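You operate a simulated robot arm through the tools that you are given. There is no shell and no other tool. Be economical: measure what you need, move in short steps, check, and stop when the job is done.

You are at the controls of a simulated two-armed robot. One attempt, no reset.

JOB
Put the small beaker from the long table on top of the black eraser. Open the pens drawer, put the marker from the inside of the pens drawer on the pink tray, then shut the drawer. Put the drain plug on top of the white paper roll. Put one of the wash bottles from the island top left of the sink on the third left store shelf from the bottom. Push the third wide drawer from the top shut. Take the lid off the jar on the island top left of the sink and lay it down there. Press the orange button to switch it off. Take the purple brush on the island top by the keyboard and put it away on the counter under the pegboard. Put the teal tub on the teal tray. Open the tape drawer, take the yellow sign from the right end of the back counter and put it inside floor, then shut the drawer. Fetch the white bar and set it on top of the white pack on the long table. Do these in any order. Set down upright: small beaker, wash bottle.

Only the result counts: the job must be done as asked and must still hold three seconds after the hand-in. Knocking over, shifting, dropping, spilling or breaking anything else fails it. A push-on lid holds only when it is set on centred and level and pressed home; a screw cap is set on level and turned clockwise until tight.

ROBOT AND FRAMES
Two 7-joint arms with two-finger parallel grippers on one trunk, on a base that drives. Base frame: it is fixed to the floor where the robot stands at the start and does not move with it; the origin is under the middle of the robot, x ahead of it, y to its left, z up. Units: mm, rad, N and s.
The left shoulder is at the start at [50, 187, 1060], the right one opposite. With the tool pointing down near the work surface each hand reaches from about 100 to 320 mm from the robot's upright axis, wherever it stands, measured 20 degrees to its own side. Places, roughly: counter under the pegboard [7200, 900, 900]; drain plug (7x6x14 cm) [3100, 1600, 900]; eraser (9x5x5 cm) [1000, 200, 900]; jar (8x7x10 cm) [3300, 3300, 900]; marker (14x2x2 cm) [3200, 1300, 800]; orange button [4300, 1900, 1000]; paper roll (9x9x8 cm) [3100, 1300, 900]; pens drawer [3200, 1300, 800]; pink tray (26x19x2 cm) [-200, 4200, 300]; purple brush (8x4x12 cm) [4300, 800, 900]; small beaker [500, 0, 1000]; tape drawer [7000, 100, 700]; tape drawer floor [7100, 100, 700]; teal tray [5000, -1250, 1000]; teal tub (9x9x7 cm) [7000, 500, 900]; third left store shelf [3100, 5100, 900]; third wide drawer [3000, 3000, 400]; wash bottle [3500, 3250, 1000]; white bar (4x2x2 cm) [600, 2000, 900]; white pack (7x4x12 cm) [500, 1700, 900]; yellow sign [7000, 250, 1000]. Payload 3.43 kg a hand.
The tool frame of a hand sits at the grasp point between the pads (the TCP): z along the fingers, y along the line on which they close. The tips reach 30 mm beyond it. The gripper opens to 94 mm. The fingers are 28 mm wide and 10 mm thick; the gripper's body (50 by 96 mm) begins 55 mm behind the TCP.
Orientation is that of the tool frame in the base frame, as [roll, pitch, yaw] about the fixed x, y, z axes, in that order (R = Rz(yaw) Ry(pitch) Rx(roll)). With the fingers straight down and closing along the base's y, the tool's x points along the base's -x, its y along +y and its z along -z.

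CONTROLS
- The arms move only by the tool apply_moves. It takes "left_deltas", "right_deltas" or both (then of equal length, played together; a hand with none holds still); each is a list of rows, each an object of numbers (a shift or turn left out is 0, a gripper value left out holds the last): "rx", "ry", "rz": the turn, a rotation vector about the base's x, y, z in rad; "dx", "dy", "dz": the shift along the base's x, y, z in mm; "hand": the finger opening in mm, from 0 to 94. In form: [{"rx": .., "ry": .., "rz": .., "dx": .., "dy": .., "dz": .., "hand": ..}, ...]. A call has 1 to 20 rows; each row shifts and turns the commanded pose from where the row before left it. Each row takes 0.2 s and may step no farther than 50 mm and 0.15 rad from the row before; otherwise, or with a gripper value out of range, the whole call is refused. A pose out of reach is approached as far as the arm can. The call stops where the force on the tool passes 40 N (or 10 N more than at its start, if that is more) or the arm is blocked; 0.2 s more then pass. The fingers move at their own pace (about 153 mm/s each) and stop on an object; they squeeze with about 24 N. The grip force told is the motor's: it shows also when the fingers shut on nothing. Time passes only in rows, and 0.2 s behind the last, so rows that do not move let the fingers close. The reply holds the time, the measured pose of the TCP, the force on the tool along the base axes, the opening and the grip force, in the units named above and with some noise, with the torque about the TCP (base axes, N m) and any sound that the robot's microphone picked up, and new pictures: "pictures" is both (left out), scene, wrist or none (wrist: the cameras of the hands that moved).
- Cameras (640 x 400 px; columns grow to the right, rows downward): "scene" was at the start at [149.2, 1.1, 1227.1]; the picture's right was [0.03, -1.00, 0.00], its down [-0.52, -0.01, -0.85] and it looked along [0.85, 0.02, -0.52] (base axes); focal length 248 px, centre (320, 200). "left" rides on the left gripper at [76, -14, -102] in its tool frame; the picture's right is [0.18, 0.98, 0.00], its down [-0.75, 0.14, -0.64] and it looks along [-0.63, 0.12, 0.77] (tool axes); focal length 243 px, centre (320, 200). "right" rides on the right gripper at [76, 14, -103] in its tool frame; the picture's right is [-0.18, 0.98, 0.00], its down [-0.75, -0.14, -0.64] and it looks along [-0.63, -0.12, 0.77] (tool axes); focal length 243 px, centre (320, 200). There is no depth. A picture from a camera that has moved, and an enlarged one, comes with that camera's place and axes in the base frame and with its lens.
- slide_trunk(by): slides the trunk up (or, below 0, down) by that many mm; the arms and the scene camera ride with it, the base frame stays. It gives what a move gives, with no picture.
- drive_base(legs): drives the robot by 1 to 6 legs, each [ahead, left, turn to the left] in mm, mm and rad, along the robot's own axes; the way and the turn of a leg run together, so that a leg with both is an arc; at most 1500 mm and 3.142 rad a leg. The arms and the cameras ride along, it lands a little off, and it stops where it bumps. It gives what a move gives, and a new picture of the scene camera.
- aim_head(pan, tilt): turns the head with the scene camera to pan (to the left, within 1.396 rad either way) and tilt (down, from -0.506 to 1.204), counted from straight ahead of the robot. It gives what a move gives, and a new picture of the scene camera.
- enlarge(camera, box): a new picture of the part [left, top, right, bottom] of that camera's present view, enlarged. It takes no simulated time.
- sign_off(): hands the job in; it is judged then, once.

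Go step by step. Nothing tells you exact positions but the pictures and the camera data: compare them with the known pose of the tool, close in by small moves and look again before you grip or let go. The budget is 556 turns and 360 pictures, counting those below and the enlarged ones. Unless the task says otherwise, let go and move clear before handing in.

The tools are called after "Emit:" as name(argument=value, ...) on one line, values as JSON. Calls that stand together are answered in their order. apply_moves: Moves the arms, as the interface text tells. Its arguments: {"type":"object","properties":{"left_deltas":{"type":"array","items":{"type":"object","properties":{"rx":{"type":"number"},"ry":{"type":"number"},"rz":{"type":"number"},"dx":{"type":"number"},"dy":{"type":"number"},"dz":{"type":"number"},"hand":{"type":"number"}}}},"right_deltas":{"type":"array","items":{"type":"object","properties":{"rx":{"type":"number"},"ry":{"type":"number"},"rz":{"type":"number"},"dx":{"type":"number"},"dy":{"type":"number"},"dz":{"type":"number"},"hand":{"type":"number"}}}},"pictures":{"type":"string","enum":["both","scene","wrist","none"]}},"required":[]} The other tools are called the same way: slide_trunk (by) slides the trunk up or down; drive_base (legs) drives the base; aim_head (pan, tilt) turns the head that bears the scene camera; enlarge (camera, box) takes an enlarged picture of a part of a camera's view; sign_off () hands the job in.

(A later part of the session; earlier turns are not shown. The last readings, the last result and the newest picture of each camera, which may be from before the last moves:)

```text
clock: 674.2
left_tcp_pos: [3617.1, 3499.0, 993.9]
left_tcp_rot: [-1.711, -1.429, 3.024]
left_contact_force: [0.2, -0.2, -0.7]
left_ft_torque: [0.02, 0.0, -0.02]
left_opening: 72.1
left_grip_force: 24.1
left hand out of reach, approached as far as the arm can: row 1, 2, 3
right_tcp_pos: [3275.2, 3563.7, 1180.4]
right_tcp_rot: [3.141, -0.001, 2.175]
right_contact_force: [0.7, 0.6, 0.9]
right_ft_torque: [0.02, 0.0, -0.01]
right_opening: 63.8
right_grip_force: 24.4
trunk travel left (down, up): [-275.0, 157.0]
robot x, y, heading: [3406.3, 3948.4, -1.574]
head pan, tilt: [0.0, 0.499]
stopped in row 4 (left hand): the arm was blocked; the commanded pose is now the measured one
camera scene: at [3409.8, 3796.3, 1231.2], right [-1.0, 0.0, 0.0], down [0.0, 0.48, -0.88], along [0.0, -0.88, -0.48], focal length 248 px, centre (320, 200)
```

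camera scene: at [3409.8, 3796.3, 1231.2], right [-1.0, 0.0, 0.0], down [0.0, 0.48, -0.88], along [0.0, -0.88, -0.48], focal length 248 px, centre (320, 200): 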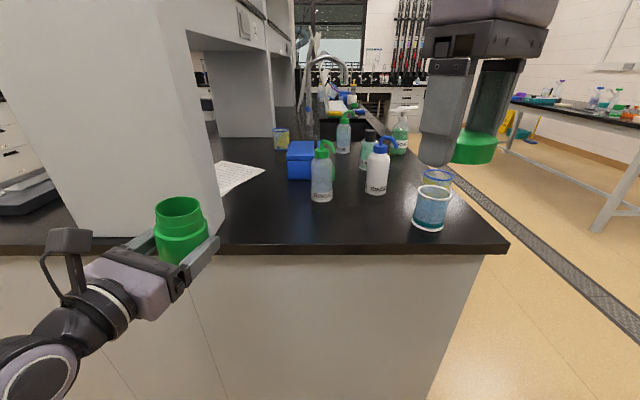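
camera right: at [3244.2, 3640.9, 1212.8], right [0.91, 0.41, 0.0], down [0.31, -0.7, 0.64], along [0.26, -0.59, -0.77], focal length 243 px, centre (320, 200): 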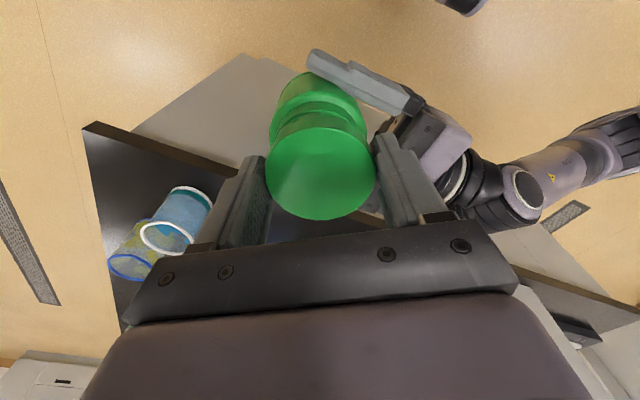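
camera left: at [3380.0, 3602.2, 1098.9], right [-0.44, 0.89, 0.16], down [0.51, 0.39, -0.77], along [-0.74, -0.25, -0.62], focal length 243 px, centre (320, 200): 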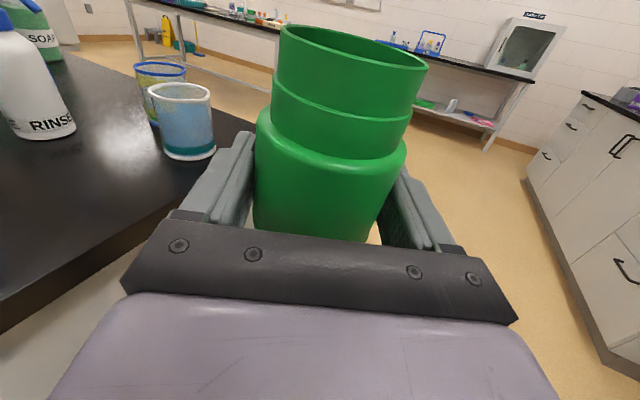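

Emit:
apply_moves(left_deltas=[{"dx": -20, "dy": 10, "rz": -0.05}, {"dx": -20, "dy": 10, "rz": -0.1}, {"dx": -20, "dy": 10, "rz": -0.1}, {"dx": -20, "dy": 10, "rz": -0.1}, {"dx": -20, "dy": 10, "rz": -0.1}, {"dx": -20, "dy": 10, "rz": -0.1}, {}], pictures="scene")

```text
clock: 675.8
left_tcp_pos: [3496.6, 3550.5, 991.0]
left_tcp_rot: [-1.71, -1.432, 2.473]
left_contact_force: [0.2, -0.1, -1.2]
left_ft_torque: [-0.02, -0.02, 0.01]
left_opening: 72.3
left_grip_force: 23.9
left hand out of reach, approached as far as the arm can: row 1, 2
right_tcp_pos: [3274.9, 3563.9, 1180.6]
right_tcp_rot: [3.141, -0.002, 2.174]
right_contact_force: [-0.1, 0.0, -0.4]
right_ft_torque: [0.04, -0.05, 0.03]
right_opening: 64.1
right_grip_force: 23.8
trunk travel left (down, up): [-275.0, 157.0]
robot x, y, heading: [3414.8, 3946.9, -1.572]
head pan, tilt: [0.0, 0.499]
camera scene: at [3409.8, 3796.3, 1231.2], right [-1.0, 0.0, 0.0], down [0.0, 0.48, -0.88], along [0.0, -0.88, -0.48], focal length 248 px, centre (320, 200)
```

scene: 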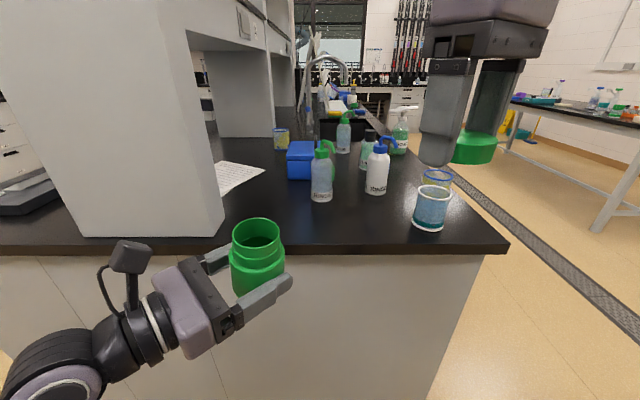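

Emit:
apply_moves(left_deltas=[{"ry": 0.055, "rx": 0.043, "dz": 15, "dx": -10}, {"ry": 0.054, "rx": 0.043, "dz": 15, "dx": -10}, {"rz": -0.1, "dx": -10, "dy": 10}, {"rz": -0.1, "dx": -10, "dy": 10}, {}], pictures="none")

```text
clock: 677.0
left_tcp_pos: [3456.9, 3571.6, 1022.6]
left_tcp_rot: [-1.319, -1.571, 1.883]
left_contact_force: [0.2, -1.0, 0.0]
left_ft_torque: [0.01, 0.01, -0.03]
left_opening: 71.8
left_grip_force: 24.0
right_tcp_pos: [3275.0, 3564.8, 1180.4]
right_tcp_rot: [3.141, -0.002, 2.175]
right_contact_force: [0.2, 0.7, 0.9]
right_ft_torque: [0.0, 0.04, -0.02]
right_opening: 63.9
right_grip_force: 23.8
trunk travel left (down, up): [-275.0, 157.0]
robot x, y, heading: [3409.7, 3946.9, -1.575]
head pan, tilt: [0.0, 0.499]
```

The jar is level and out of the way. Now I'll turn the right hand (with the lid) to close along y, and move it a little inward for a lid spot near [3350, 3335].

Emit:
apply_moves(right_deltas=[{"rz": -0.15}, {"rz": -0.15}, {"rz": -0.15}, {"rz": -0.15}, {"rz": -0.15}, {"rz": -0.15}, {"rz": -0.15}, {"rz": -0.15}, {"rz": -0.15}, {"rz": -0.15}, {"rz": -0.15}, {"rz": -0.15}, {"rz": -0.15}, {"rz": -0.12}, {"dx": 35, "dz": -20}, {"dx": 35, "dz": -20}, {}], pictures="scene")

```text
clock: 680.6
left_tcp_pos: [3456.0, 3570.4, 1022.4]
left_tcp_rot: [1.048, -1.571, -0.488]
left_contact_force: [0.3, 0.4, -0.2]
left_ft_torque: [0.01, 0.01, 0.02]
left_opening: 72.0
left_grip_force: 23.5
right_tcp_pos: [3346.2, 3563.9, 1140.4]
right_tcp_rot: [-3.139, -0.001, 0.105]
right_contact_force: [0.0, 0.0, -0.3]
right_ft_torque: [-0.03, 0.02, 0.03]
right_opening: 63.8
right_grip_force: 24.3
trunk travel left (down, up): [-275.0, 157.0]
robot x, y, heading: [3411.8, 3945.8, -1.57]
head pan, tilt: [0.0, 0.499]
camera scene: at [3409.7, 3796.3, 1231.2], right [-1.0, 0.0, 0.0], down [0.0, 0.48, -0.88], along [0.0, -0.88, -0.48], focal length 248 px, centre (320, 200)
```

scene: 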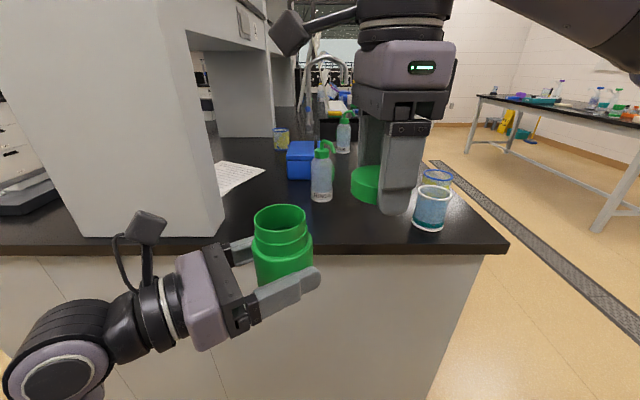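

The right hand's camera would come close to the jar; I'll draw the jar 50 mm nearer to me and 30 mm lower before going in.

Emit:
apply_moves(left_deltas=[{"dy": 20, "dz": -10, "dx": 10}, {"dy": 20, "dz": -10, "dx": 10}, {"dy": 10, "dz": -10}, {}], pictures="none")

Emit:
drive_base(legs=[[228, 0, 0]])

```text
clock: 681.6
left_tcp_pos: [3472.8, 3591.7, 982.6]
left_tcp_rot: [-0.361, -1.569, 0.924]
left_contact_force: [0.6, 0.6, -0.8]
left_ft_torque: [0.01, -0.02, 0.02]
left_opening: 72.2
left_grip_force: 24.3
left hand out of reach, approached as far as the arm can: row 1, 2, 3
right_tcp_pos: [3345.4, 3563.7, 1139.9]
right_tcp_rot: [-3.141, -0.001, 0.104]
right_contact_force: [0.4, 0.3, -0.1]
right_ft_torque: [0.02, -0.01, -0.02]
right_opening: 63.8
right_grip_force: 24.1
trunk travel left (down, up): [-275.0, 157.0]
robot x, y, heading: [3407.9, 3946.5, -1.579]
head pan, tilt: [0.0, 0.499]
```

```text
clock: 683.3
left_tcp_pos: [3472.1, 3363.6, 981.8]
left_tcp_rot: [-3.139, -1.57, -2.58]
left_contact_force: [0.3, -0.6, -1.7]
left_ft_torque: [-0.01, 0.02, 0.02]
left_opening: 72.4
left_grip_force: 23.7
right_tcp_pos: [3345.5, 3336.3, 1139.9]
right_tcp_rot: [-3.141, -0.003, 0.108]
right_contact_force: [-0.7, -1.1, 0.0]
right_ft_torque: [0.05, 0.01, 0.0]
right_opening: 63.8
right_grip_force: 24.0
trunk travel left (down, up): [-275.0, 157.0]
robot x, y, heading: [3407.0, 3722.0, -1.577]
head pan, tilt: [0.0, 0.499]
camera scene: at [3409.2, 3569.2, 1231.2], right [-1.0, 0.0, 0.0], down [0.0, 0.48, -0.88], along [0.0, -0.88, -0.48], focal length 248 px, centre (320, 200)
```

scene: 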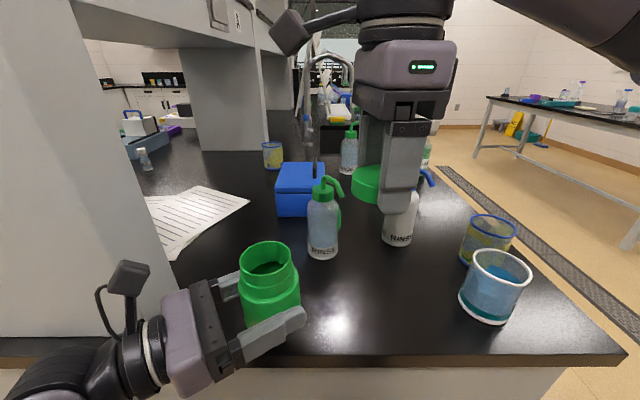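

Emit:
apply_moves(right_deltas=[{"dz": -45}, {"dz": -45}, {"dz": -45}, {"dz": -40}, {"dz": -10}, {}], pictures="scene")

```text
clock: 684.7
left_tcp_pos: [3471.5, 3363.7, 981.7]
left_tcp_rot: [-0.323, -1.571, 0.887]
left_contact_force: [0.3, -0.3, -0.6]
left_ft_torque: [-0.05, 0.0, 0.0]
left_opening: 72.1
left_grip_force: 24.2
right_tcp_pos: [3344.8, 3336.8, 954.4]
right_tcp_rot: [-3.14, 0.0, 0.104]
right_contact_force: [-0.2, 0.9, -0.4]
right_ft_torque: [-0.04, -0.01, 0.01]
right_opening: 63.6
right_grip_force: 23.9
trunk travel left (down, up): [-275.0, 157.0]
robot x, y, heading: [3407.8, 3721.4, -1.569]
head pan, tilt: [0.0, 0.499]
camera scene: at [3409.2, 3569.6, 1231.2], right [-1.0, 0.0, 0.0], down [0.0, 0.48, -0.88], along [0.0, -0.88, -0.48], focal length 248 px, centre (320, 200)
```

scene: 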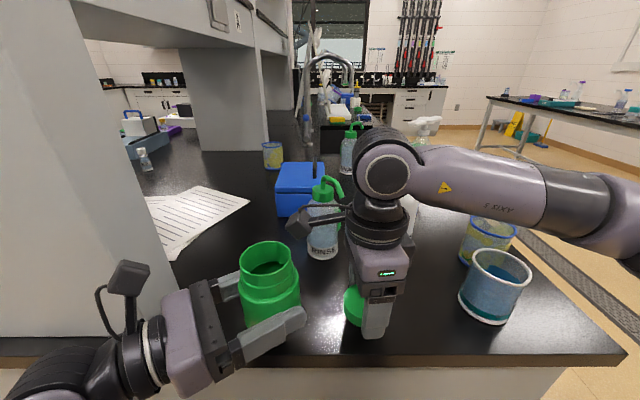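

Emit:
apply_moves(right_deltas=[{"dz": -4}, {"dz": -3}, {"dz": -3}, {"dz": -2}, {"dz": -2}, {"dz": -2}, {"dz": -2}, {}], pictures="none")

```text
clock: 686.5
left_tcp_pos: [3470.4, 3363.5, 981.5]
left_tcp_rot: [-0.314, -1.569, 0.882]
left_contact_force: [-0.2, -0.5, 0.1]
left_ft_torque: [0.03, -0.01, 0.0]
left_opening: 71.9
left_grip_force: 23.7
right_tcp_pos: [3344.4, 3336.7, 936.7]
right_tcp_rot: [3.141, -0.003, 0.108]
right_contact_force: [-0.3, -0.7, 0.8]
right_ft_torque: [-0.02, 0.0, -0.01]
right_opening: 63.7
right_grip_force: 24.5
trunk travel left (down, up): [-275.0, 157.0]
robot x, y, heading: [3408.9, 3723.3, -1.574]
head pan, tilt: [0.0, 0.499]
```

Emit:
apply_moves(right_deltas=[{"dz": -2}, {"dz": -2}, {"dz": -2}, {"dz": -2}, {"dz": -2}, {"dz": -2}, {}], pictures="none")

```text
clock: 688.1
left_tcp_pos: [3472.1, 3364.9, 981.4]
left_tcp_rot: [-0.813, -1.567, 1.376]
left_contact_force: [0.6, 0.0, -0.3]
left_ft_torque: [0.01, -0.02, 0.02]
left_opening: 72.2
left_grip_force: 24.1
right_tcp_pos: [3345.0, 3338.4, 930.5]
right_tcp_rot: [3.136, -0.003, 0.109]
right_contact_force: [-2.1, 4.1, 13.1]
right_ft_torque: [0.66, 0.32, -0.05]
right_opening: 63.8
right_grip_force: 23.9
trunk travel left (down, up): [-275.0, 157.0]
robot x, y, heading: [3406.2, 3721.0, -1.571]
head pan, tilt: [0.0, 0.499]
stopped in row 7 (right hand): the force on the tool passed its limit at 42 N (the readings are from after the stop); the commanded pose is now the measured one
```

The lid is down. I'll open and lift away.

Emit:
apply_moves(right_deltas=[{"dz": 1.5}, {"hand": 68}, {"hand": 75}, {"hand": 90}, {}, {"dz": 30}, {"dz": 45}, {"dz": 45}, {"dz": 45}, {"dz": 40}, {}], pictures="scene")

```text
clock: 690.5
left_tcp_pos: [3473.2, 3364.4, 982.4]
left_tcp_rot: [2.719, -1.57, -2.156]
left_contact_force: [-0.6, 0.2, -1.2]
left_ft_torque: [-0.02, 0.0, 0.0]
left_opening: 72.0
left_grip_force: 23.9
right_tcp_pos: [3344.8, 3335.2, 1134.3]
right_tcp_rot: [3.138, -0.001, 0.107]
right_contact_force: [-0.7, -0.9, -0.6]
right_ft_torque: [0.02, 0.01, 0.01]
right_opening: 90.0
right_grip_force: 0.1
trunk travel left (down, up): [-275.0, 157.0]
robot x, y, heading: [3410.9, 3716.3, -1.578]
head pan, tilt: [0.0, 0.499]
camera scene: at [3409.1, 3569.5, 1231.2], right [-1.0, 0.0, 0.0], down [0.0, 0.48, -0.88], along [0.0, -0.88, -0.48], focal length 248 px, centre (320, 200)
```

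scene: 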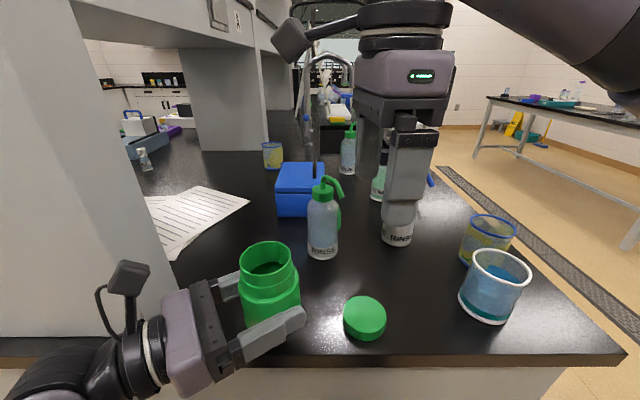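

The lid lies on the counter. Now I'll back off, bring the jar in front of the right hand, and pass it over.

Emit:
drive_base(legs=[[-240, 0, 0]])

Emit:
apply_moves(left_deltas=[{"dx": -20, "rz": -0.1, "dz": 10}, {"dx": -20, "rz": -0.1, "dz": 10}, {"dx": -20, "rz": -0.1, "dz": 10}, {"dx": -20, "rz": -0.1, "dz": 10}, {"dx": -20, "rz": -0.1, "dy": -10}, {"dx": -30, "dy": -10}, {"dx": -30, "dy": -10}, {"dx": -30, "dy": -7}, {}, {}, {}], right_deltas=[{"dx": -35, "rz": 0.15}, {"dx": -35, "rz": 0.15}, {"rz": 0.15}, {"rz": 0.15}, {"rz": 0.15}, {"rz": 0.15}, {"rz": 0.15}, {"rz": 0.15}, {"rz": 0.15}, {"rz": 0.12}, {}], pictures="scene")

```text
clock: 692.3
left_tcp_pos: [3472.6, 3600.9, 981.7]
left_tcp_rot: [-0.496, -1.57, 1.063]
left_contact_force: [0.3, -0.4, 0.3]
left_ft_torque: [0.01, -0.02, 0.04]
left_opening: 72.2
left_grip_force: 24.1
right_tcp_pos: [3345.8, 3571.7, 1134.4]
right_tcp_rot: [3.135, -0.004, 0.11]
right_contact_force: [-0.4, 0.7, -0.3]
right_ft_torque: [0.02, 0.0, -0.04]
right_opening: 90.2
right_grip_force: 0.0
trunk travel left (down, up): [-275.0, 157.0]
robot x, y, heading: [3411.7, 3955.2, -1.574]
head pan, tilt: [0.0, 0.499]
camera scene: at [3409.8, 3806.8, 1231.3], right [-1.0, 0.0, 0.0], down [0.0, 0.48, -0.88], along [0.0, -0.88, -0.48], focal length 248 px, centre (320, 200)
```

scene: 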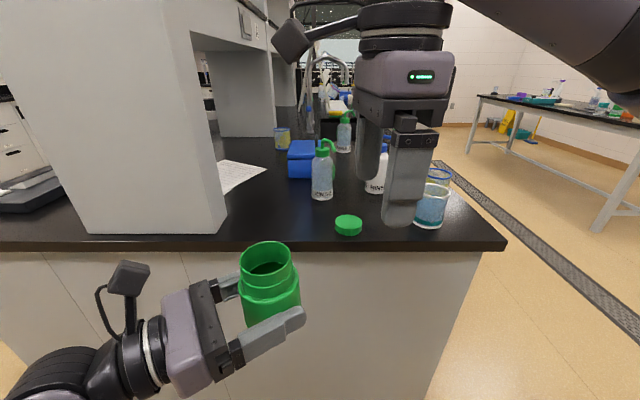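

```text
clock: 694.7
left_tcp_pos: [3283.7, 3563.6, 1021.7]
left_tcp_rot: [-0.347, -1.571, 0.413]
left_contact_force: [0.5, -0.8, -0.7]
left_ft_torque: [-0.02, 0.0, -0.01]
left_opening: 72.0
left_grip_force: 24.1
right_tcp_pos: [3276.7, 3572.0, 1134.8]
right_tcp_rot: [3.136, -0.002, 1.579]
right_contact_force: [0.6, 0.5, 0.0]
right_ft_torque: [0.01, 0.0, 0.0]
right_opening: 89.9
right_grip_force: 0.0
trunk travel left (down, up): [-275.0, 157.0]
robot x, y, heading: [3407.4, 3963.5, -1.576]
head pan, tilt: [0.0, 0.499]
camera scene: at [3409.8, 3806.5, 1231.2], right [-1.0, 0.0, 0.0], down [0.0, 0.48, -0.88], along [0.0, -0.88, -0.48], focal length 248 px, centre (320, 200)
```

scene: 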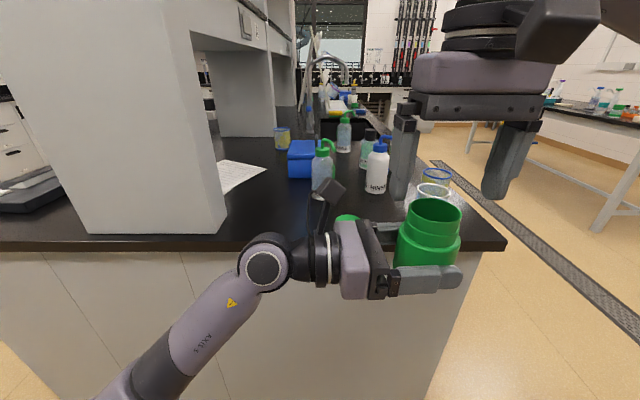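

Emit:
apply_moves(right_deltas=[{"dx": 3, "dy": -6, "dz": -25}, {"dz": -18}, {}, {"hand": 30}, {}, {}, {}], pictures="both")

```text
clock: 696.3
left_tcp_pos: [3282.9, 3562.5, 1022.4]
left_tcp_rot: [-0.427, -1.57, 0.492]
left_contact_force: [14.1, 3.7, -0.9]
left_ft_torque: [-0.04, 0.07, 0.03]
left_opening: 71.9
left_grip_force: 24.3
right_tcp_pos: [3278.6, 3565.6, 1090.9]
right_tcp_rot: [3.14, -0.003, 1.575]
right_contact_force: [-14.7, -4.1, 0.0]
right_ft_torque: [-0.21, 0.96, -0.08]
right_opening: 54.3
right_grip_force: 24.1
trunk travel left (down, up): [-275.0, 157.0]
robot x, y, heading: [3409.1, 3959.0, -1.577]
head pan, tilt: [0.0, 0.499]
camera scene: at [3409.8, 3806.5, 1231.2], right [-1.0, 0.0, 0.0], down [0.0, 0.48, -0.88], along [0.0, -0.88, -0.48], focal length 248 px, centre (320, 200)
camera right: at [3291.9, 3641.7, 1193.9], right [0.98, -0.18, 0.0], down [-0.14, -0.76, 0.64], along [-0.11, -0.63, -0.77], focal length 243 px, centre (320, 200)
```

scene: 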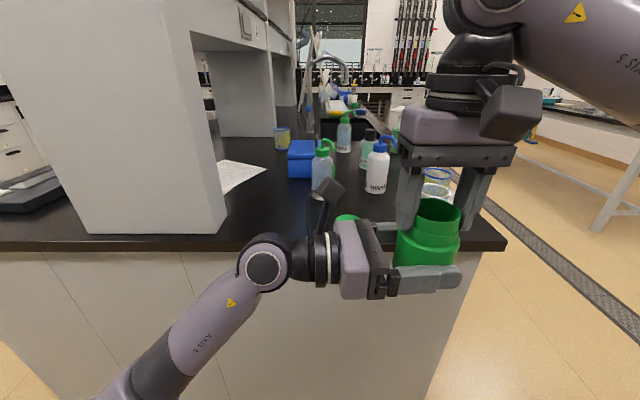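
right: 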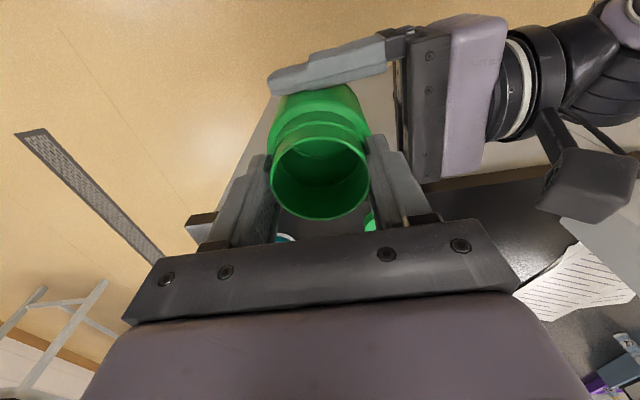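

The right hand grips the neck. I'll open the left and withdraw it along its axis.

Emit:
apply_moves(left_deltas=[{"hand": 94}, {}, {"dx": 30}, {"dx": 40}, {"dx": 45}, {"dx": 45}, {"dx": 45}, {"dy": 40}, {"dy": 40}, {}], pictures="scene")

```text
clock: 698.5
left_tcp_pos: [3489.7, 3644.3, 1022.0]
left_tcp_rot: [-0.619, -1.571, 0.686]
left_contact_force: [0.7, -0.6, 0.7]
left_ft_torque: [-0.02, 0.02, 0.01]
left_opening: 93.9
left_grip_force: 0.0
right_tcp_pos: [3279.2, 3565.4, 1092.1]
right_tcp_rot: [3.137, -0.004, 1.576]
right_contact_force: [-0.4, 0.6, 0.0]
right_ft_torque: [0.02, 0.01, -0.02]
right_opening: 54.3
right_grip_force: 23.7
trunk travel left (down, up): [-275.0, 157.0]
robot x, y, heading: [3410.5, 3959.3, -1.575]
head pan, tilt: [0.0, 0.499]
camera scene: at [3409.8, 3806.5, 1231.2], right [-1.0, 0.0, 0.0], down [0.0, 0.48, -0.88], along [0.0, -0.88, -0.48], focal length 248 px, centre (320, 200)
```

scene: 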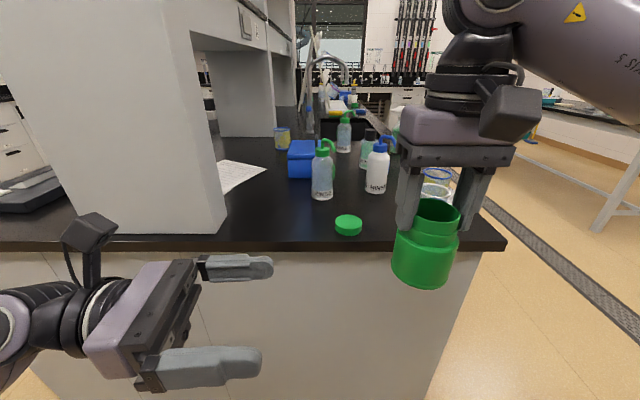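

I'll return the left hand to pointing down before going in again.

Emit:
apply_moves(left_deltas=[{"dx": 35, "dy": 30, "dz": 20}, {"dx": 35, "dy": 25, "dz": 20}, {"ry": -0.15, "dz": 20}, {"ry": -0.15, "dz": 20}, {"ry": -0.15, "dz": 20}, {"ry": -0.15}, {"ry": -0.15}, {"ry": -0.15}, {"ry": -0.15}, {"ry": -0.15}, {"ry": -0.15}, {"ry": -0.15}, {"ry": -0.07}, {"hand": 50}, {}], pictures="scene")

```text
refused: row 1 steps farther than a row can; nothing moved
```

Emit:
apply_moves(left_deltas=[{"dx": 35, "dy": 30}, {"dx": 35, "dy": 25, "dz": 20}, {"ry": -0.15, "dz": 20}, {"ry": -0.15, "dz": 20}, {"ry": -0.15, "dz": 20}, {"ry": -0.15}, {"ry": -0.15}, {"ry": -0.15}, {"ry": -0.15}, {"ry": -0.15}, {"ry": -0.15}, {"ry": -0.15}, {"ry": -0.07}, {"hand": 50}, {}], pictures="scene")

```text
clock: 701.7
left_tcp_pos: [3560.7, 3695.2, 1101.2]
left_tcp_rot: [-3.075, -0.001, -3.14]
left_contact_force: [-1.0, -0.3, 0.0]
left_ft_torque: [0.01, 0.01, -0.03]
left_opening: 49.8
left_grip_force: 0.1
left hand out of reach, approached as far as the arm can: row 2
right_tcp_pos: [3279.5, 3564.8, 1090.8]
right_tcp_rot: [3.137, -0.003, 1.577]
right_contact_force: [0.4, -0.1, 0.2]
right_ft_torque: [0.01, 0.04, 0.03]
right_opening: 53.7
right_grip_force: 24.3
trunk travel left (down, up): [-275.0, 157.0]
robot x, y, heading: [3410.5, 3958.0, -1.57]
head pan, tilt: [0.0, 0.499]
camera scene: at [3409.8, 3806.5, 1231.2], right [-1.0, 0.0, 0.0], down [0.0, 0.48, -0.88], along [0.0, -0.88, -0.48], focal length 248 px, centre (320, 200)
```

scene: 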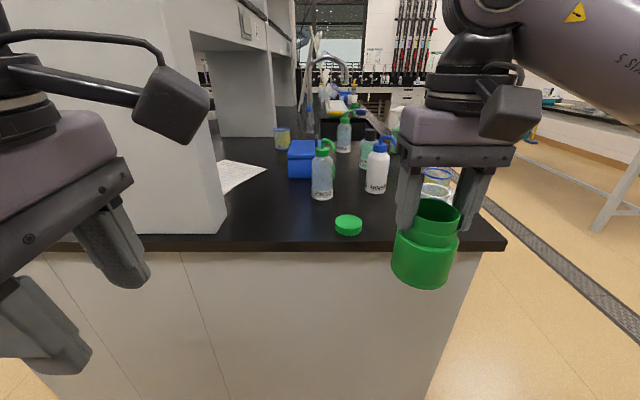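

Emit:
drive_base(legs=[[245, 0, 0]])

Emit:
apply_moves(right_deltas=[{"dz": -35}, {"dz": -35}, {"dz": -12}, {}], pictures="both")

```text
clock: 703.5
left_tcp_pos: [3561.0, 3448.5, 1101.3]
left_tcp_rot: [-3.074, -0.001, 3.142]
left_contact_force: [1.1, -0.7, 0.3]
left_ft_torque: [0.0, -0.02, 0.03]
left_opening: 49.8
left_grip_force: 0.0
right_tcp_pos: [3279.2, 3320.1, 1091.6]
right_tcp_rot: [3.137, -0.004, 1.579]
right_contact_force: [-0.5, -0.2, 0.5]
right_ft_torque: [0.01, -0.01, 0.0]
right_opening: 54.1
right_grip_force: 23.6
trunk travel left (down, up): [-275.0, 157.0]
robot x, y, heading: [3408.6, 3712.3, -1.574]
head pan, tilt: [0.0, 0.499]
camera scene: at [3409.7, 3560.8, 1231.1], right [-1.0, 0.0, 0.0], down [0.0, 0.48, -0.88], along [0.0, -0.88, -0.48], focal length 248 px, centre (320, 200)
```

scene: 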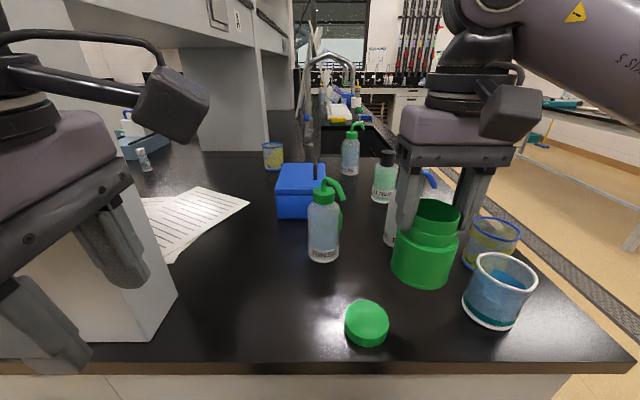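

```text
clock: 704.5
left_tcp_pos: [3560.9, 3449.6, 1101.7]
left_tcp_rot: [-3.075, -0.001, 3.141]
left_contact_force: [0.7, -0.2, -0.2]
left_ft_torque: [0.0, 0.03, 0.01]
left_opening: 50.3
left_grip_force: 0.1
right_tcp_pos: [3277.9, 3319.7, 1012.3]
right_tcp_rot: [3.134, 0.004, 1.576]
right_contact_force: [-5.9, -3.5, 22.4]
right_ft_torque: [-0.21, -0.25, -0.09]
right_opening: 53.8
right_grip_force: 24.0
trunk travel left (down, up): [-275.0, 157.0]
robot x, y, heading: [3406.9, 3711.5, -1.57]
head pan, tilt: [0.0, 0.499]
camera scene: at [3409.4, 3562.3, 1231.8], right [-1.0, 0.0, 0.0], down [0.0, 0.48, -0.88], along [0.0, -0.88, -0.48], focal length 248 px, centre (320, 200)
camera right: at [3292.1, 3396.7, 1113.7], right [0.98, -0.18, 0.01], down [-0.14, -0.75, 0.64], along [-0.11, -0.63, -0.77], focal length 243 px, centre (320, 200)
```

scene: 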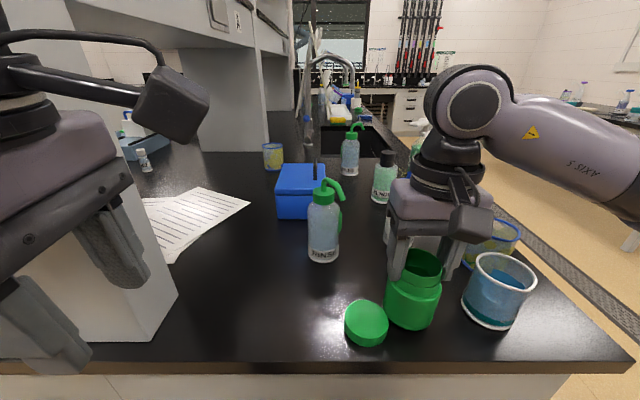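
right: 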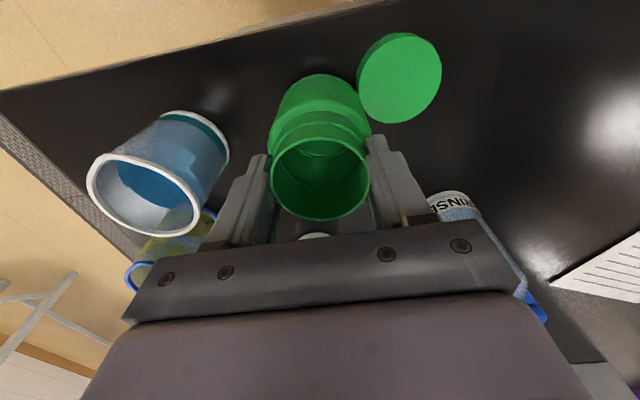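

Contact came a bit early – the jar may be touching the lid's edge. I'll rise, shift 8 mm away from the lid, and lower again.

Emit:
apply_moves(right_deltas=[{"dz": 8}, {"dx": -9}, {"dz": -5}, {"dz": -2}, {"dz": -2}, {"dz": -2}, {}], pictures="wrist")

```text
clock: 706.1
left_tcp_pos: [3559.1, 3449.4, 1100.9]
left_tcp_rot: [-3.076, -0.002, 3.141]
left_contact_force: [-0.2, 0.6, -0.2]
left_ft_torque: [0.01, 0.01, 0.01]
left_opening: 50.0
left_grip_force: 0.1
right_tcp_pos: [3269.3, 3318.9, 1006.3]
right_tcp_rot: [3.136, -0.003, 1.579]
right_contact_force: [0.3, 1.0, 0.1]
right_ft_torque: [0.0, -0.01, -0.02]
right_opening: 53.4
right_grip_force: 23.8
trunk travel left (down, up): [-275.0, 157.0]
robot x, y, heading: [3406.6, 3714.8, -1.569]
head pan, tilt: [0.0, 0.499]
camera right: at [3283.3, 3396.4, 1109.0], right [0.98, -0.18, 0.0], down [-0.14, -0.76, 0.64], along [-0.11, -0.63, -0.77], focal length 243 px, centre (320, 200)
```

right: 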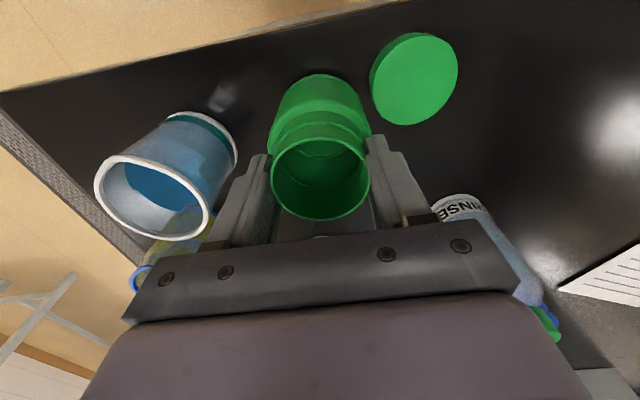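

Emit:
apply_moves(right_deltas=[{"dz": -2}, {"dz": -2}, {"dz": -2}, {"dz": -2}, {"dz": -2}, {"dz": -2}, {}], pictures="none")

```text
clock: 707.7
left_tcp_pos: [3561.7, 3449.4, 1102.3]
left_tcp_rot: [-3.074, -0.004, -3.141]
left_contact_force: [-0.1, 0.2, 0.3]
left_ft_torque: [0.03, 0.02, 0.01]
left_opening: 50.3
left_grip_force: 0.0
right_tcp_pos: [3270.4, 3321.2, 997.2]
right_tcp_rot: [3.135, 0.004, 1.578]
right_contact_force: [0.1, -4.8, 32.4]
right_ft_torque: [0.2, 0.28, -0.03]
right_opening: 53.6
right_grip_force: 24.0
trunk travel left (down, up): [-275.0, 157.0]
robot x, y, heading: [3409.9, 3713.3, -1.57]
head pan, tilt: [0.0, 0.499]
```

On the counter now (z as expected). I'll unload, release and lift.

Emit:
apply_moves(right_deltas=[{"dz": 3}, {"hand": 58}, {"hand": 66}, {"hand": 90}, {}, {"dz": 30}, {"dz": 45}, {"dz": 45}, {}], pictures="scene")

```text
clock: 709.7
left_tcp_pos: [3560.6, 3449.3, 1100.7]
left_tcp_rot: [-3.077, -0.002, -3.141]
left_contact_force: [-0.5, 0.3, -0.5]
left_ft_torque: [0.02, -0.01, 0.02]
left_opening: 49.9
left_grip_force: 0.1
right_tcp_pos: [3270.1, 3320.8, 1117.8]
right_tcp_rot: [3.137, -0.004, 1.581]
right_contact_force: [0.2, 0.2, 0.1]
right_ft_torque: [0.02, -0.03, 0.01]
right_opening: 89.7
right_grip_force: 0.1
trunk travel left (down, up): [-275.0, 157.0]
robot x, y, heading: [3409.5, 3709.8, -1.568]
head pan, tilt: [0.0, 0.499]
camera scene: at [3409.6, 3561.2, 1231.2], right [-1.0, 0.0, 0.0], down [0.0, 0.48, -0.88], along [0.0, -0.88, -0.48], focal length 248 px, centre (320, 200)
```

scene: 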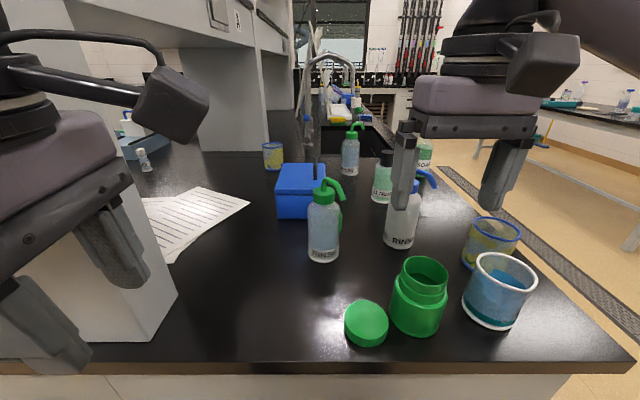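

The jar stands open with its lid beside it. Next: the green-capped wash bottle near [3405, 3180]. I'll back off and pitch the right hand to point forward.

Emit:
drive_base(legs=[[-300, 0, 0], [0, 135, 0]])

Emit:
apply_moves(left_deltas=[{"rz": -0.15}, {"rz": -0.15}, {"rz": -0.15}, {"rz": -0.15}, {"rz": -0.15}, {"rz": -0.15}, {"rz": -0.15}, {"rz": -0.15}, {"rz": -0.15}, {"rz": -0.15}, {"rz": -0.07}, {}, {}], right_deltas=[{"rx": -0.12, "dy": -10}, {"rx": -0.12, "dy": -10}, {"rx": -0.12, "dy": -10}, {"rx": -0.12, "dy": -10}, {"rx": -0.12, "dy": -10}, {"rx": -0.12, "dy": -10}, {"rx": -0.12, "dy": -10}, {"rx": -0.12, "dy": -10}, {"rx": -0.12, "dz": -15}, {"rx": -0.12, "dz": -20}, {"dz": -20}, {"hand": 90}, {}], pictures="none")

```text
clock: 713.2
left_tcp_pos: [3695.4, 3750.3, 1101.5]
left_tcp_rot: [-3.073, 0.0, 3.141]
left_contact_force: [0.0, -0.6, -0.4]
left_ft_torque: [0.0, -0.01, 0.0]
left_opening: 50.0
left_grip_force: 0.0
right_tcp_pos: [3405.1, 3621.9, 1117.4]
right_tcp_rot: [3.136, -0.003, 1.576]
right_contact_force: [0.5, 0.4, 0.0]
right_ft_torque: [-0.01, -0.04, 0.02]
right_opening: 90.1
right_grip_force: 0.0
trunk travel left (down, up): [-275.0, 157.0]
robot x, y, heading: [3546.3, 4012.3, -1.572]
head pan, tilt: [0.0, 0.499]
camera scene: at [3545.3, 3862.7, 1231.2], right [-1.0, 0.0, 0.0], down [0.0, 0.48, -0.88], along [0.0, -0.88, -0.48], focal length 248 px, centre (320, 200)
```

scene: 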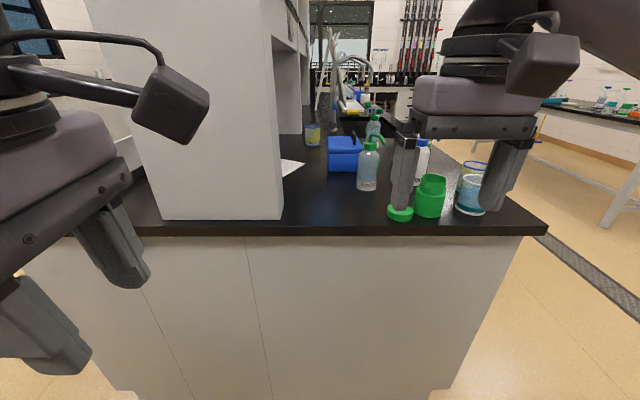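

```text
clock: 716.0
left_tcp_pos: [3694.7, 3749.8, 1101.8]
left_tcp_rot: [-3.076, -0.002, 1.569]
left_contact_force: [-0.9, -0.1, 0.5]
left_ft_torque: [-0.05, 0.04, 0.0]
left_opening: 50.1
left_grip_force: 0.0
right_tcp_pos: [3404.0, 3542.2, 1062.9]
right_tcp_rot: [-3.132, 1.199, 1.585]
right_contact_force: [-0.4, -0.3, 0.1]
right_ft_torque: [0.01, 0.03, 0.03]
right_opening: 89.8
right_grip_force: 0.1
trunk travel left (down, up): [-275.0, 157.0]
robot x, y, heading: [3541.2, 4013.6, -1.573]
head pan, tilt: [0.0, 0.499]
```

Emit:
slide_trunk(by=-85)

Emit:
apply_moves(right_deltas=[{"dy": -35}, {}], pictures="none")

Emit:
drive_base(legs=[[250, 0, 0]])

Emit:
enlarge(camera="right", box=[0, 0, 640, 400])

```text
clock: 717.2
left_tcp_pos: [3695.4, 3750.9, 1017.0]
left_tcp_rot: [-3.074, -0.002, 1.569]
left_contact_force: [0.4, 0.8, 0.5]
left_ft_torque: [0.01, 0.01, -0.03]
left_opening: 50.0
left_grip_force: 0.0
right_tcp_pos: [3404.1, 3540.9, 977.8]
right_tcp_rot: [-3.133, 1.198, 1.586]
right_contact_force: [-0.4, 0.1, -0.1]
right_ft_torque: [-0.05, 0.02, -0.03]
right_opening: 89.7
right_grip_force: 0.1
trunk travel left (down, up): [-190.0, 242.0]
robot x, y, heading: [3542.9, 4012.5, -1.577]
head pan, tilt: [0.0, 0.499]
```

```text
clock: 717.8
left_tcp_pos: [3695.2, 3751.4, 1015.9]
left_tcp_rot: [-3.075, -0.001, 1.57]
left_contact_force: [-0.7, 0.2, 0.6]
left_ft_torque: [-0.01, -0.02, 0.0]
left_opening: 49.8
left_grip_force: 0.0
right_tcp_pos: [3404.2, 3505.7, 977.3]
right_tcp_rot: [-3.133, 1.196, 1.588]
right_contact_force: [0.8, 0.2, 0.3]
right_ft_torque: [0.02, -0.01, 0.0]
right_opening: 90.1
right_grip_force: 0.1
trunk travel left (down, up): [-190.0, 242.0]
robot x, y, heading: [3546.9, 4008.6, -1.58]
head pan, tilt: [0.0, 0.499]
```

```text
clock: 719.6
left_tcp_pos: [3694.7, 3503.2, 1016.0]
left_tcp_rot: [-3.075, -0.002, 1.57]
left_contact_force: [0.3, -0.7, -0.7]
left_ft_torque: [-0.01, 0.01, -0.03]
left_opening: 50.1
left_grip_force: 0.1
right_tcp_pos: [3405.0, 3259.2, 976.7]
right_tcp_rot: [-3.133, 1.196, 1.586]
right_contact_force: [0.0, 0.4, -0.7]
right_ft_torque: [0.02, 0.02, 0.03]
right_opening: 89.9
right_grip_force: 0.1
trunk travel left (down, up): [-190.0, 242.0]
robot x, y, heading: [3541.3, 3766.2, -1.576]
head pan, tilt: [0.0, 0.499]
camera scene: at [3544.5, 3616.1, 1146.2], right [-1.0, 0.0, 0.0], down [0.0, 0.48, -0.88], along [0.0, -0.88, -0.48], focal length 248 px, centre (320, 200)
```

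scene: 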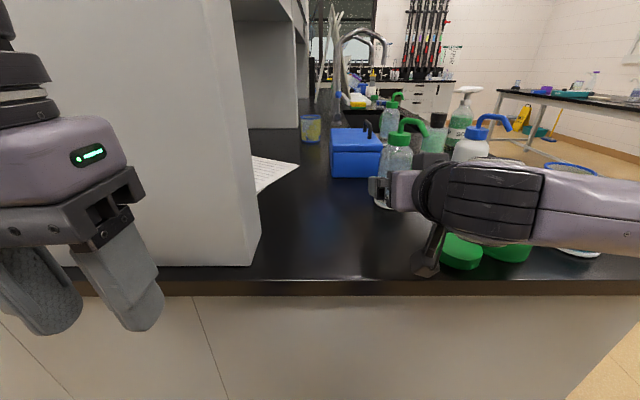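

```text
1.00 times, centred on (320, 200) of right (not enlarged: the box is as wide or as high as the picture)
camera zoom: at [3418.2, 3382.8, 942.8], right [0.98, -0.06, 0.17], down [-0.14, 0.32, 0.94], along [-0.11, -0.94, 0.31], focal length 243 px, centre (320, 200)
```

zoom: 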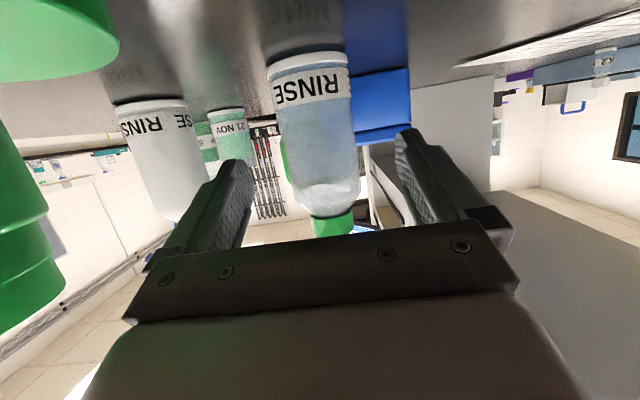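

The bottle is centred between the fingers. I'll go forward the last 79 mm.

Emit:
drive_base(legs=[[60, 0, 0]])

Emit:
apply_moves(right_deltas=[{"dy": -10}, {"dy": -8}, {}, {"hand": 40}, {}, {}, {}], pictures="wrist")

```text
clock: 720.6
left_tcp_pos: [3694.8, 3444.4, 1015.8]
left_tcp_rot: [-3.074, -0.002, 1.569]
left_contact_force: [0.2, 0.1, 0.7]
left_ft_torque: [0.01, 0.01, 0.01]
left_opening: 49.9
left_grip_force: 0.0
right_tcp_pos: [3404.2, 3198.9, 978.1]
right_tcp_rot: [-3.133, 1.198, 1.586]
right_contact_force: [-0.4, -0.3, 0.2]
right_ft_torque: [0.04, 0.05, -0.02]
right_opening: 89.9
right_grip_force: 0.0
trunk travel left (down, up): [-190.0, 242.0]
robot x, y, heading: [3547.3, 3705.1, -1.573]
head pan, tilt: [0.0, 0.499]
camera scene: at [3544.3, 3556.8, 1146.2], right [-1.0, 0.0, 0.0], down [0.0, 0.48, -0.88], along [0.0, -0.88, -0.48], focal length 248 px, centre (320, 200)
```

scene: 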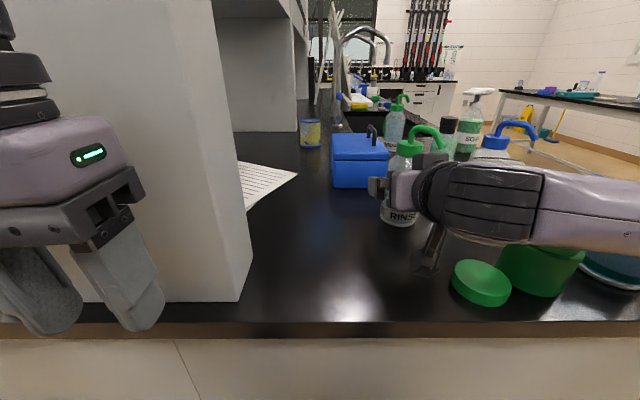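

```text
clock: 722.2
left_tcp_pos: [3694.0, 3444.7, 1017.0]
left_tcp_rot: [-3.075, -0.003, 1.571]
left_contact_force: [0.0, -0.5, 0.4]
left_ft_torque: [0.03, 0.0, 0.0]
left_opening: 50.0
left_grip_force: 0.0
right_tcp_pos: [3404.4, 3181.4, 976.0]
right_tcp_rot: [-3.132, 1.197, 1.587]
right_contact_force: [1.4, -0.3, 1.6]
right_ft_torque: [0.0, 0.05, -0.01]
right_opening: 63.8
right_grip_force: 24.0
trunk travel left (down, up): [-190.0, 242.0]
robot x, y, heading: [3544.8, 3709.9, -1.577]
head pan, tilt: [0.0, 0.499]
camera right: at [3418.2, 3305.7, 942.6], right [0.98, -0.06, 0.17], down [-0.14, 0.32, 0.94], along [-0.11, -0.94, 0.31], focal length 243 px, centre (320, 200)
```

right: 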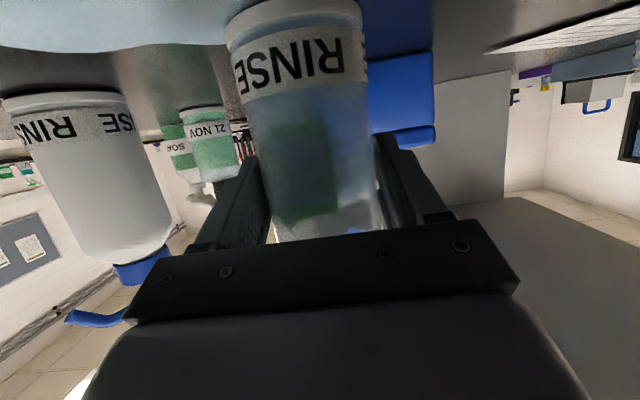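

Gripped. I'll lift with the trunk and back straight out.

Emit:
slide_trunk(by=95)

Emit:
drive_base(legs=[[-450, 0, 0]])

```text
clock: 723.5
left_tcp_pos: [3694.3, 3444.6, 1111.3]
left_tcp_rot: [-3.075, -0.002, 1.57]
left_contact_force: [0.5, -0.4, -0.1]
left_ft_torque: [-0.04, -0.03, 0.0]
left_opening: 49.8
left_grip_force: 0.2
right_tcp_pos: [3404.5, 3182.9, 1071.2]
right_tcp_rot: [-3.132, 1.196, 1.584]
right_contact_force: [0.2, 0.0, -2.8]
right_ft_torque: [-0.01, 0.02, 0.0]
right_opening: 63.6
right_grip_force: 23.6
trunk travel left (down, up): [-285.0, 147.0]
robot x, y, heading: [3544.8, 3711.2, -1.582]
head pan, tilt: [0.0, 0.499]
```

```text
clock: 726.2
left_tcp_pos: [3695.4, 3897.2, 1111.0]
left_tcp_rot: [-3.076, -0.003, 1.575]
left_contact_force: [0.2, -0.1, 0.3]
left_ft_torque: [-0.03, -0.01, -0.01]
left_opening: 50.0
left_grip_force: 0.2
right_tcp_pos: [3407.0, 3633.4, 1070.9]
right_tcp_rot: [-3.133, 1.198, 1.589]
right_contact_force: [0.2, 0.2, -3.2]
right_ft_torque: [0.01, 0.04, -0.04]
right_opening: 63.7
right_grip_force: 23.7
trunk travel left (down, up): [-285.0, 147.0]
robot x, y, heading: [3546.1, 4160.0, -1.572]
head pan, tilt: [0.0, 0.499]
camera scene: at [3545.2, 4008.8, 1241.2], right [-1.0, 0.0, 0.0], down [0.0, 0.48, -0.88], along [0.0, -0.88, -0.48], focal length 248 px, centre (320, 200)
```

scene: 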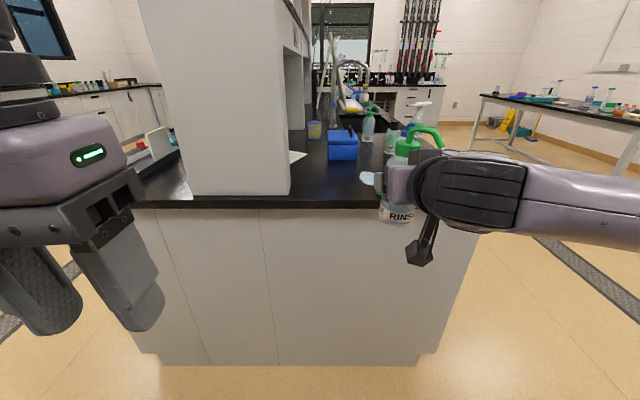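

I have the bottle. I'll move over and turn round to face the store shelves.

Emit:
drive_base(legs=[[0, -550, 0], [0, 0, 1.57], [0, 0, 1.57]])

```text
clock: 739.2
left_tcp_pos: [2829.0, 4416.9, 1110.7]
left_tcp_rot: [-3.075, -0.002, -1.545]
left_contact_force: [1.1, 0.1, -0.1]
left_ft_torque: [0.01, 0.02, 0.01]
left_opening: 50.0
left_grip_force: 0.0
right_tcp_pos: [3111.1, 4686.0, 1071.4]
right_tcp_rot: [-3.134, 1.198, -1.53]
right_contact_force: [0.3, 0.4, -1.9]
right_ft_torque: [-0.02, 0.02, -0.01]
right_opening: 63.4
right_grip_force: 24.5
trunk travel left (down, up): [-285.0, 147.0]
robot x, y, heading: [2986.4, 4154.0, 1.596]
head pan, tilt: [0.0, 0.499]
camera scene: at [2983.8, 4305.9, 1241.2], right [1.0, 0.02, 0.0], down [0.01, -0.48, -0.88], along [-0.02, 0.88, -0.48], focal length 248 px, centre (320, 200)
```

scene: 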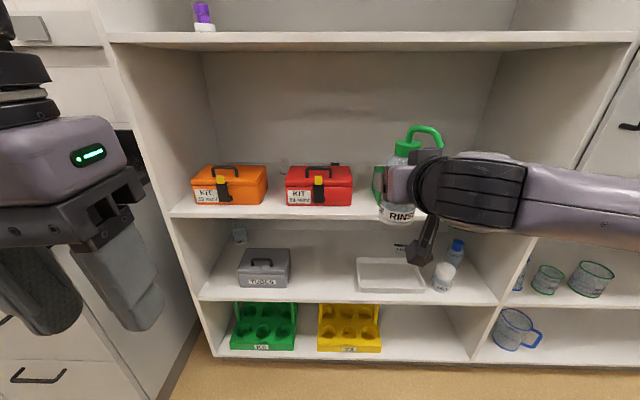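

The third shelf from the bottom holds the orange and red kits; the space right of the red kit is free. I'll line up and move in part-way to measure its height.

Emit:
drive_base(legs=[[0, -89, -0.026], [170, 0, 0]])

```text
clock: 741.8
left_tcp_pos: [2927.5, 4590.7, 1112.5]
left_tcp_rot: [-3.075, -0.002, -1.571]
left_contact_force: [0.0, 0.3, -1.2]
left_ft_torque: [0.01, 0.0, 0.0]
left_opening: 50.3
left_grip_force: 0.0
right_tcp_pos: [3216.1, 4852.9, 1071.0]
right_tcp_rot: [-3.133, 1.197, -1.556]
right_contact_force: [0.6, 0.4, -3.0]
right_ft_torque: [0.01, 0.03, -0.02]
right_opening: 63.4
right_grip_force: 23.7
trunk travel left (down, up): [-285.0, 147.0]
robot x, y, heading: [3074.6, 4329.2, 1.563]
head pan, tilt: [0.0, 0.499]
camera scene: at [3078.3, 4476.1, 1241.1], right [1.0, 0.0, 0.0], down [0.0, -0.48, -0.88], along [0.0, 0.88, -0.48], focal length 248 px, centre (320, 200)
```

scene: 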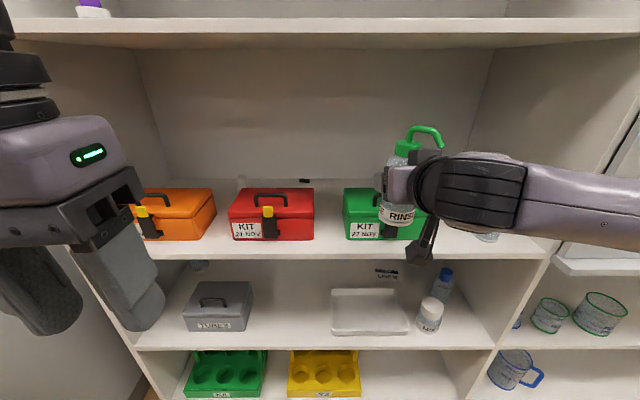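

A green kit is there too. I'll check the space right of it.

Emit:
enlarge(camera="scene", box=[330, 160, 570, 270])

```text
2.67 times, centred on (450, 215) of scene
camera zoom: at [3078.3, 4476.1, 1241.1], right [1.0, 0.0, 0.0], down [0.0, -0.48, -0.88], along [0.0, 0.88, -0.48], focal length 662 px, centre (-27, 160)
```

zoom: 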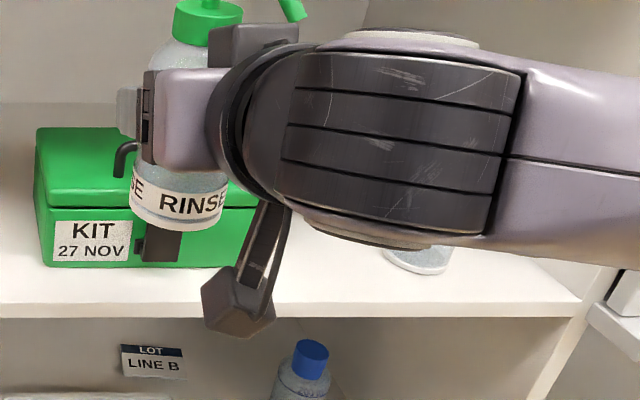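

Gap between the green kit (x≈3361) and the next item (x≈3493) is about 130 mm. I'll centre on x≈3427 and go in.

Emit:
drive_base(legs=[[0, -211, 0.007], [150, 0, 0]])

```text
clock: 745.2
left_tcp_pos: [3133.3, 4739.9, 1110.4]
left_tcp_rot: [-3.074, -0.003, -1.562]
left_contact_force: [-0.5, 1.0, -0.3]
left_ft_torque: [0.01, 0.01, 0.01]
left_opening: 50.0
left_grip_force: 0.0
right_tcp_pos: [3422.0, 5004.9, 1071.8]
right_tcp_rot: [-3.133, 1.196, -1.546]
right_contact_force: [0.9, 0.7, -2.2]
right_ft_torque: [0.03, -0.03, 0.0]
right_opening: 63.4
right_grip_force: 24.0
trunk travel left (down, up): [-285.0, 147.0]
robot x, y, heading: [3285.7, 4475.1, 1.574]
head pan, tilt: [0.0, 0.499]
camera scene: at [3286.9, 4626.6, 1241.1], right [1.0, 0.01, 0.0], down [0.0, -0.48, -0.88], along [-0.01, 0.88, -0.48], focal length 248 px, centre (320, 200)
```

scene: 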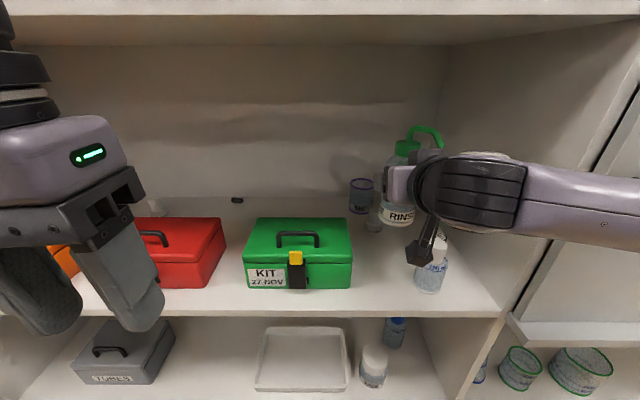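

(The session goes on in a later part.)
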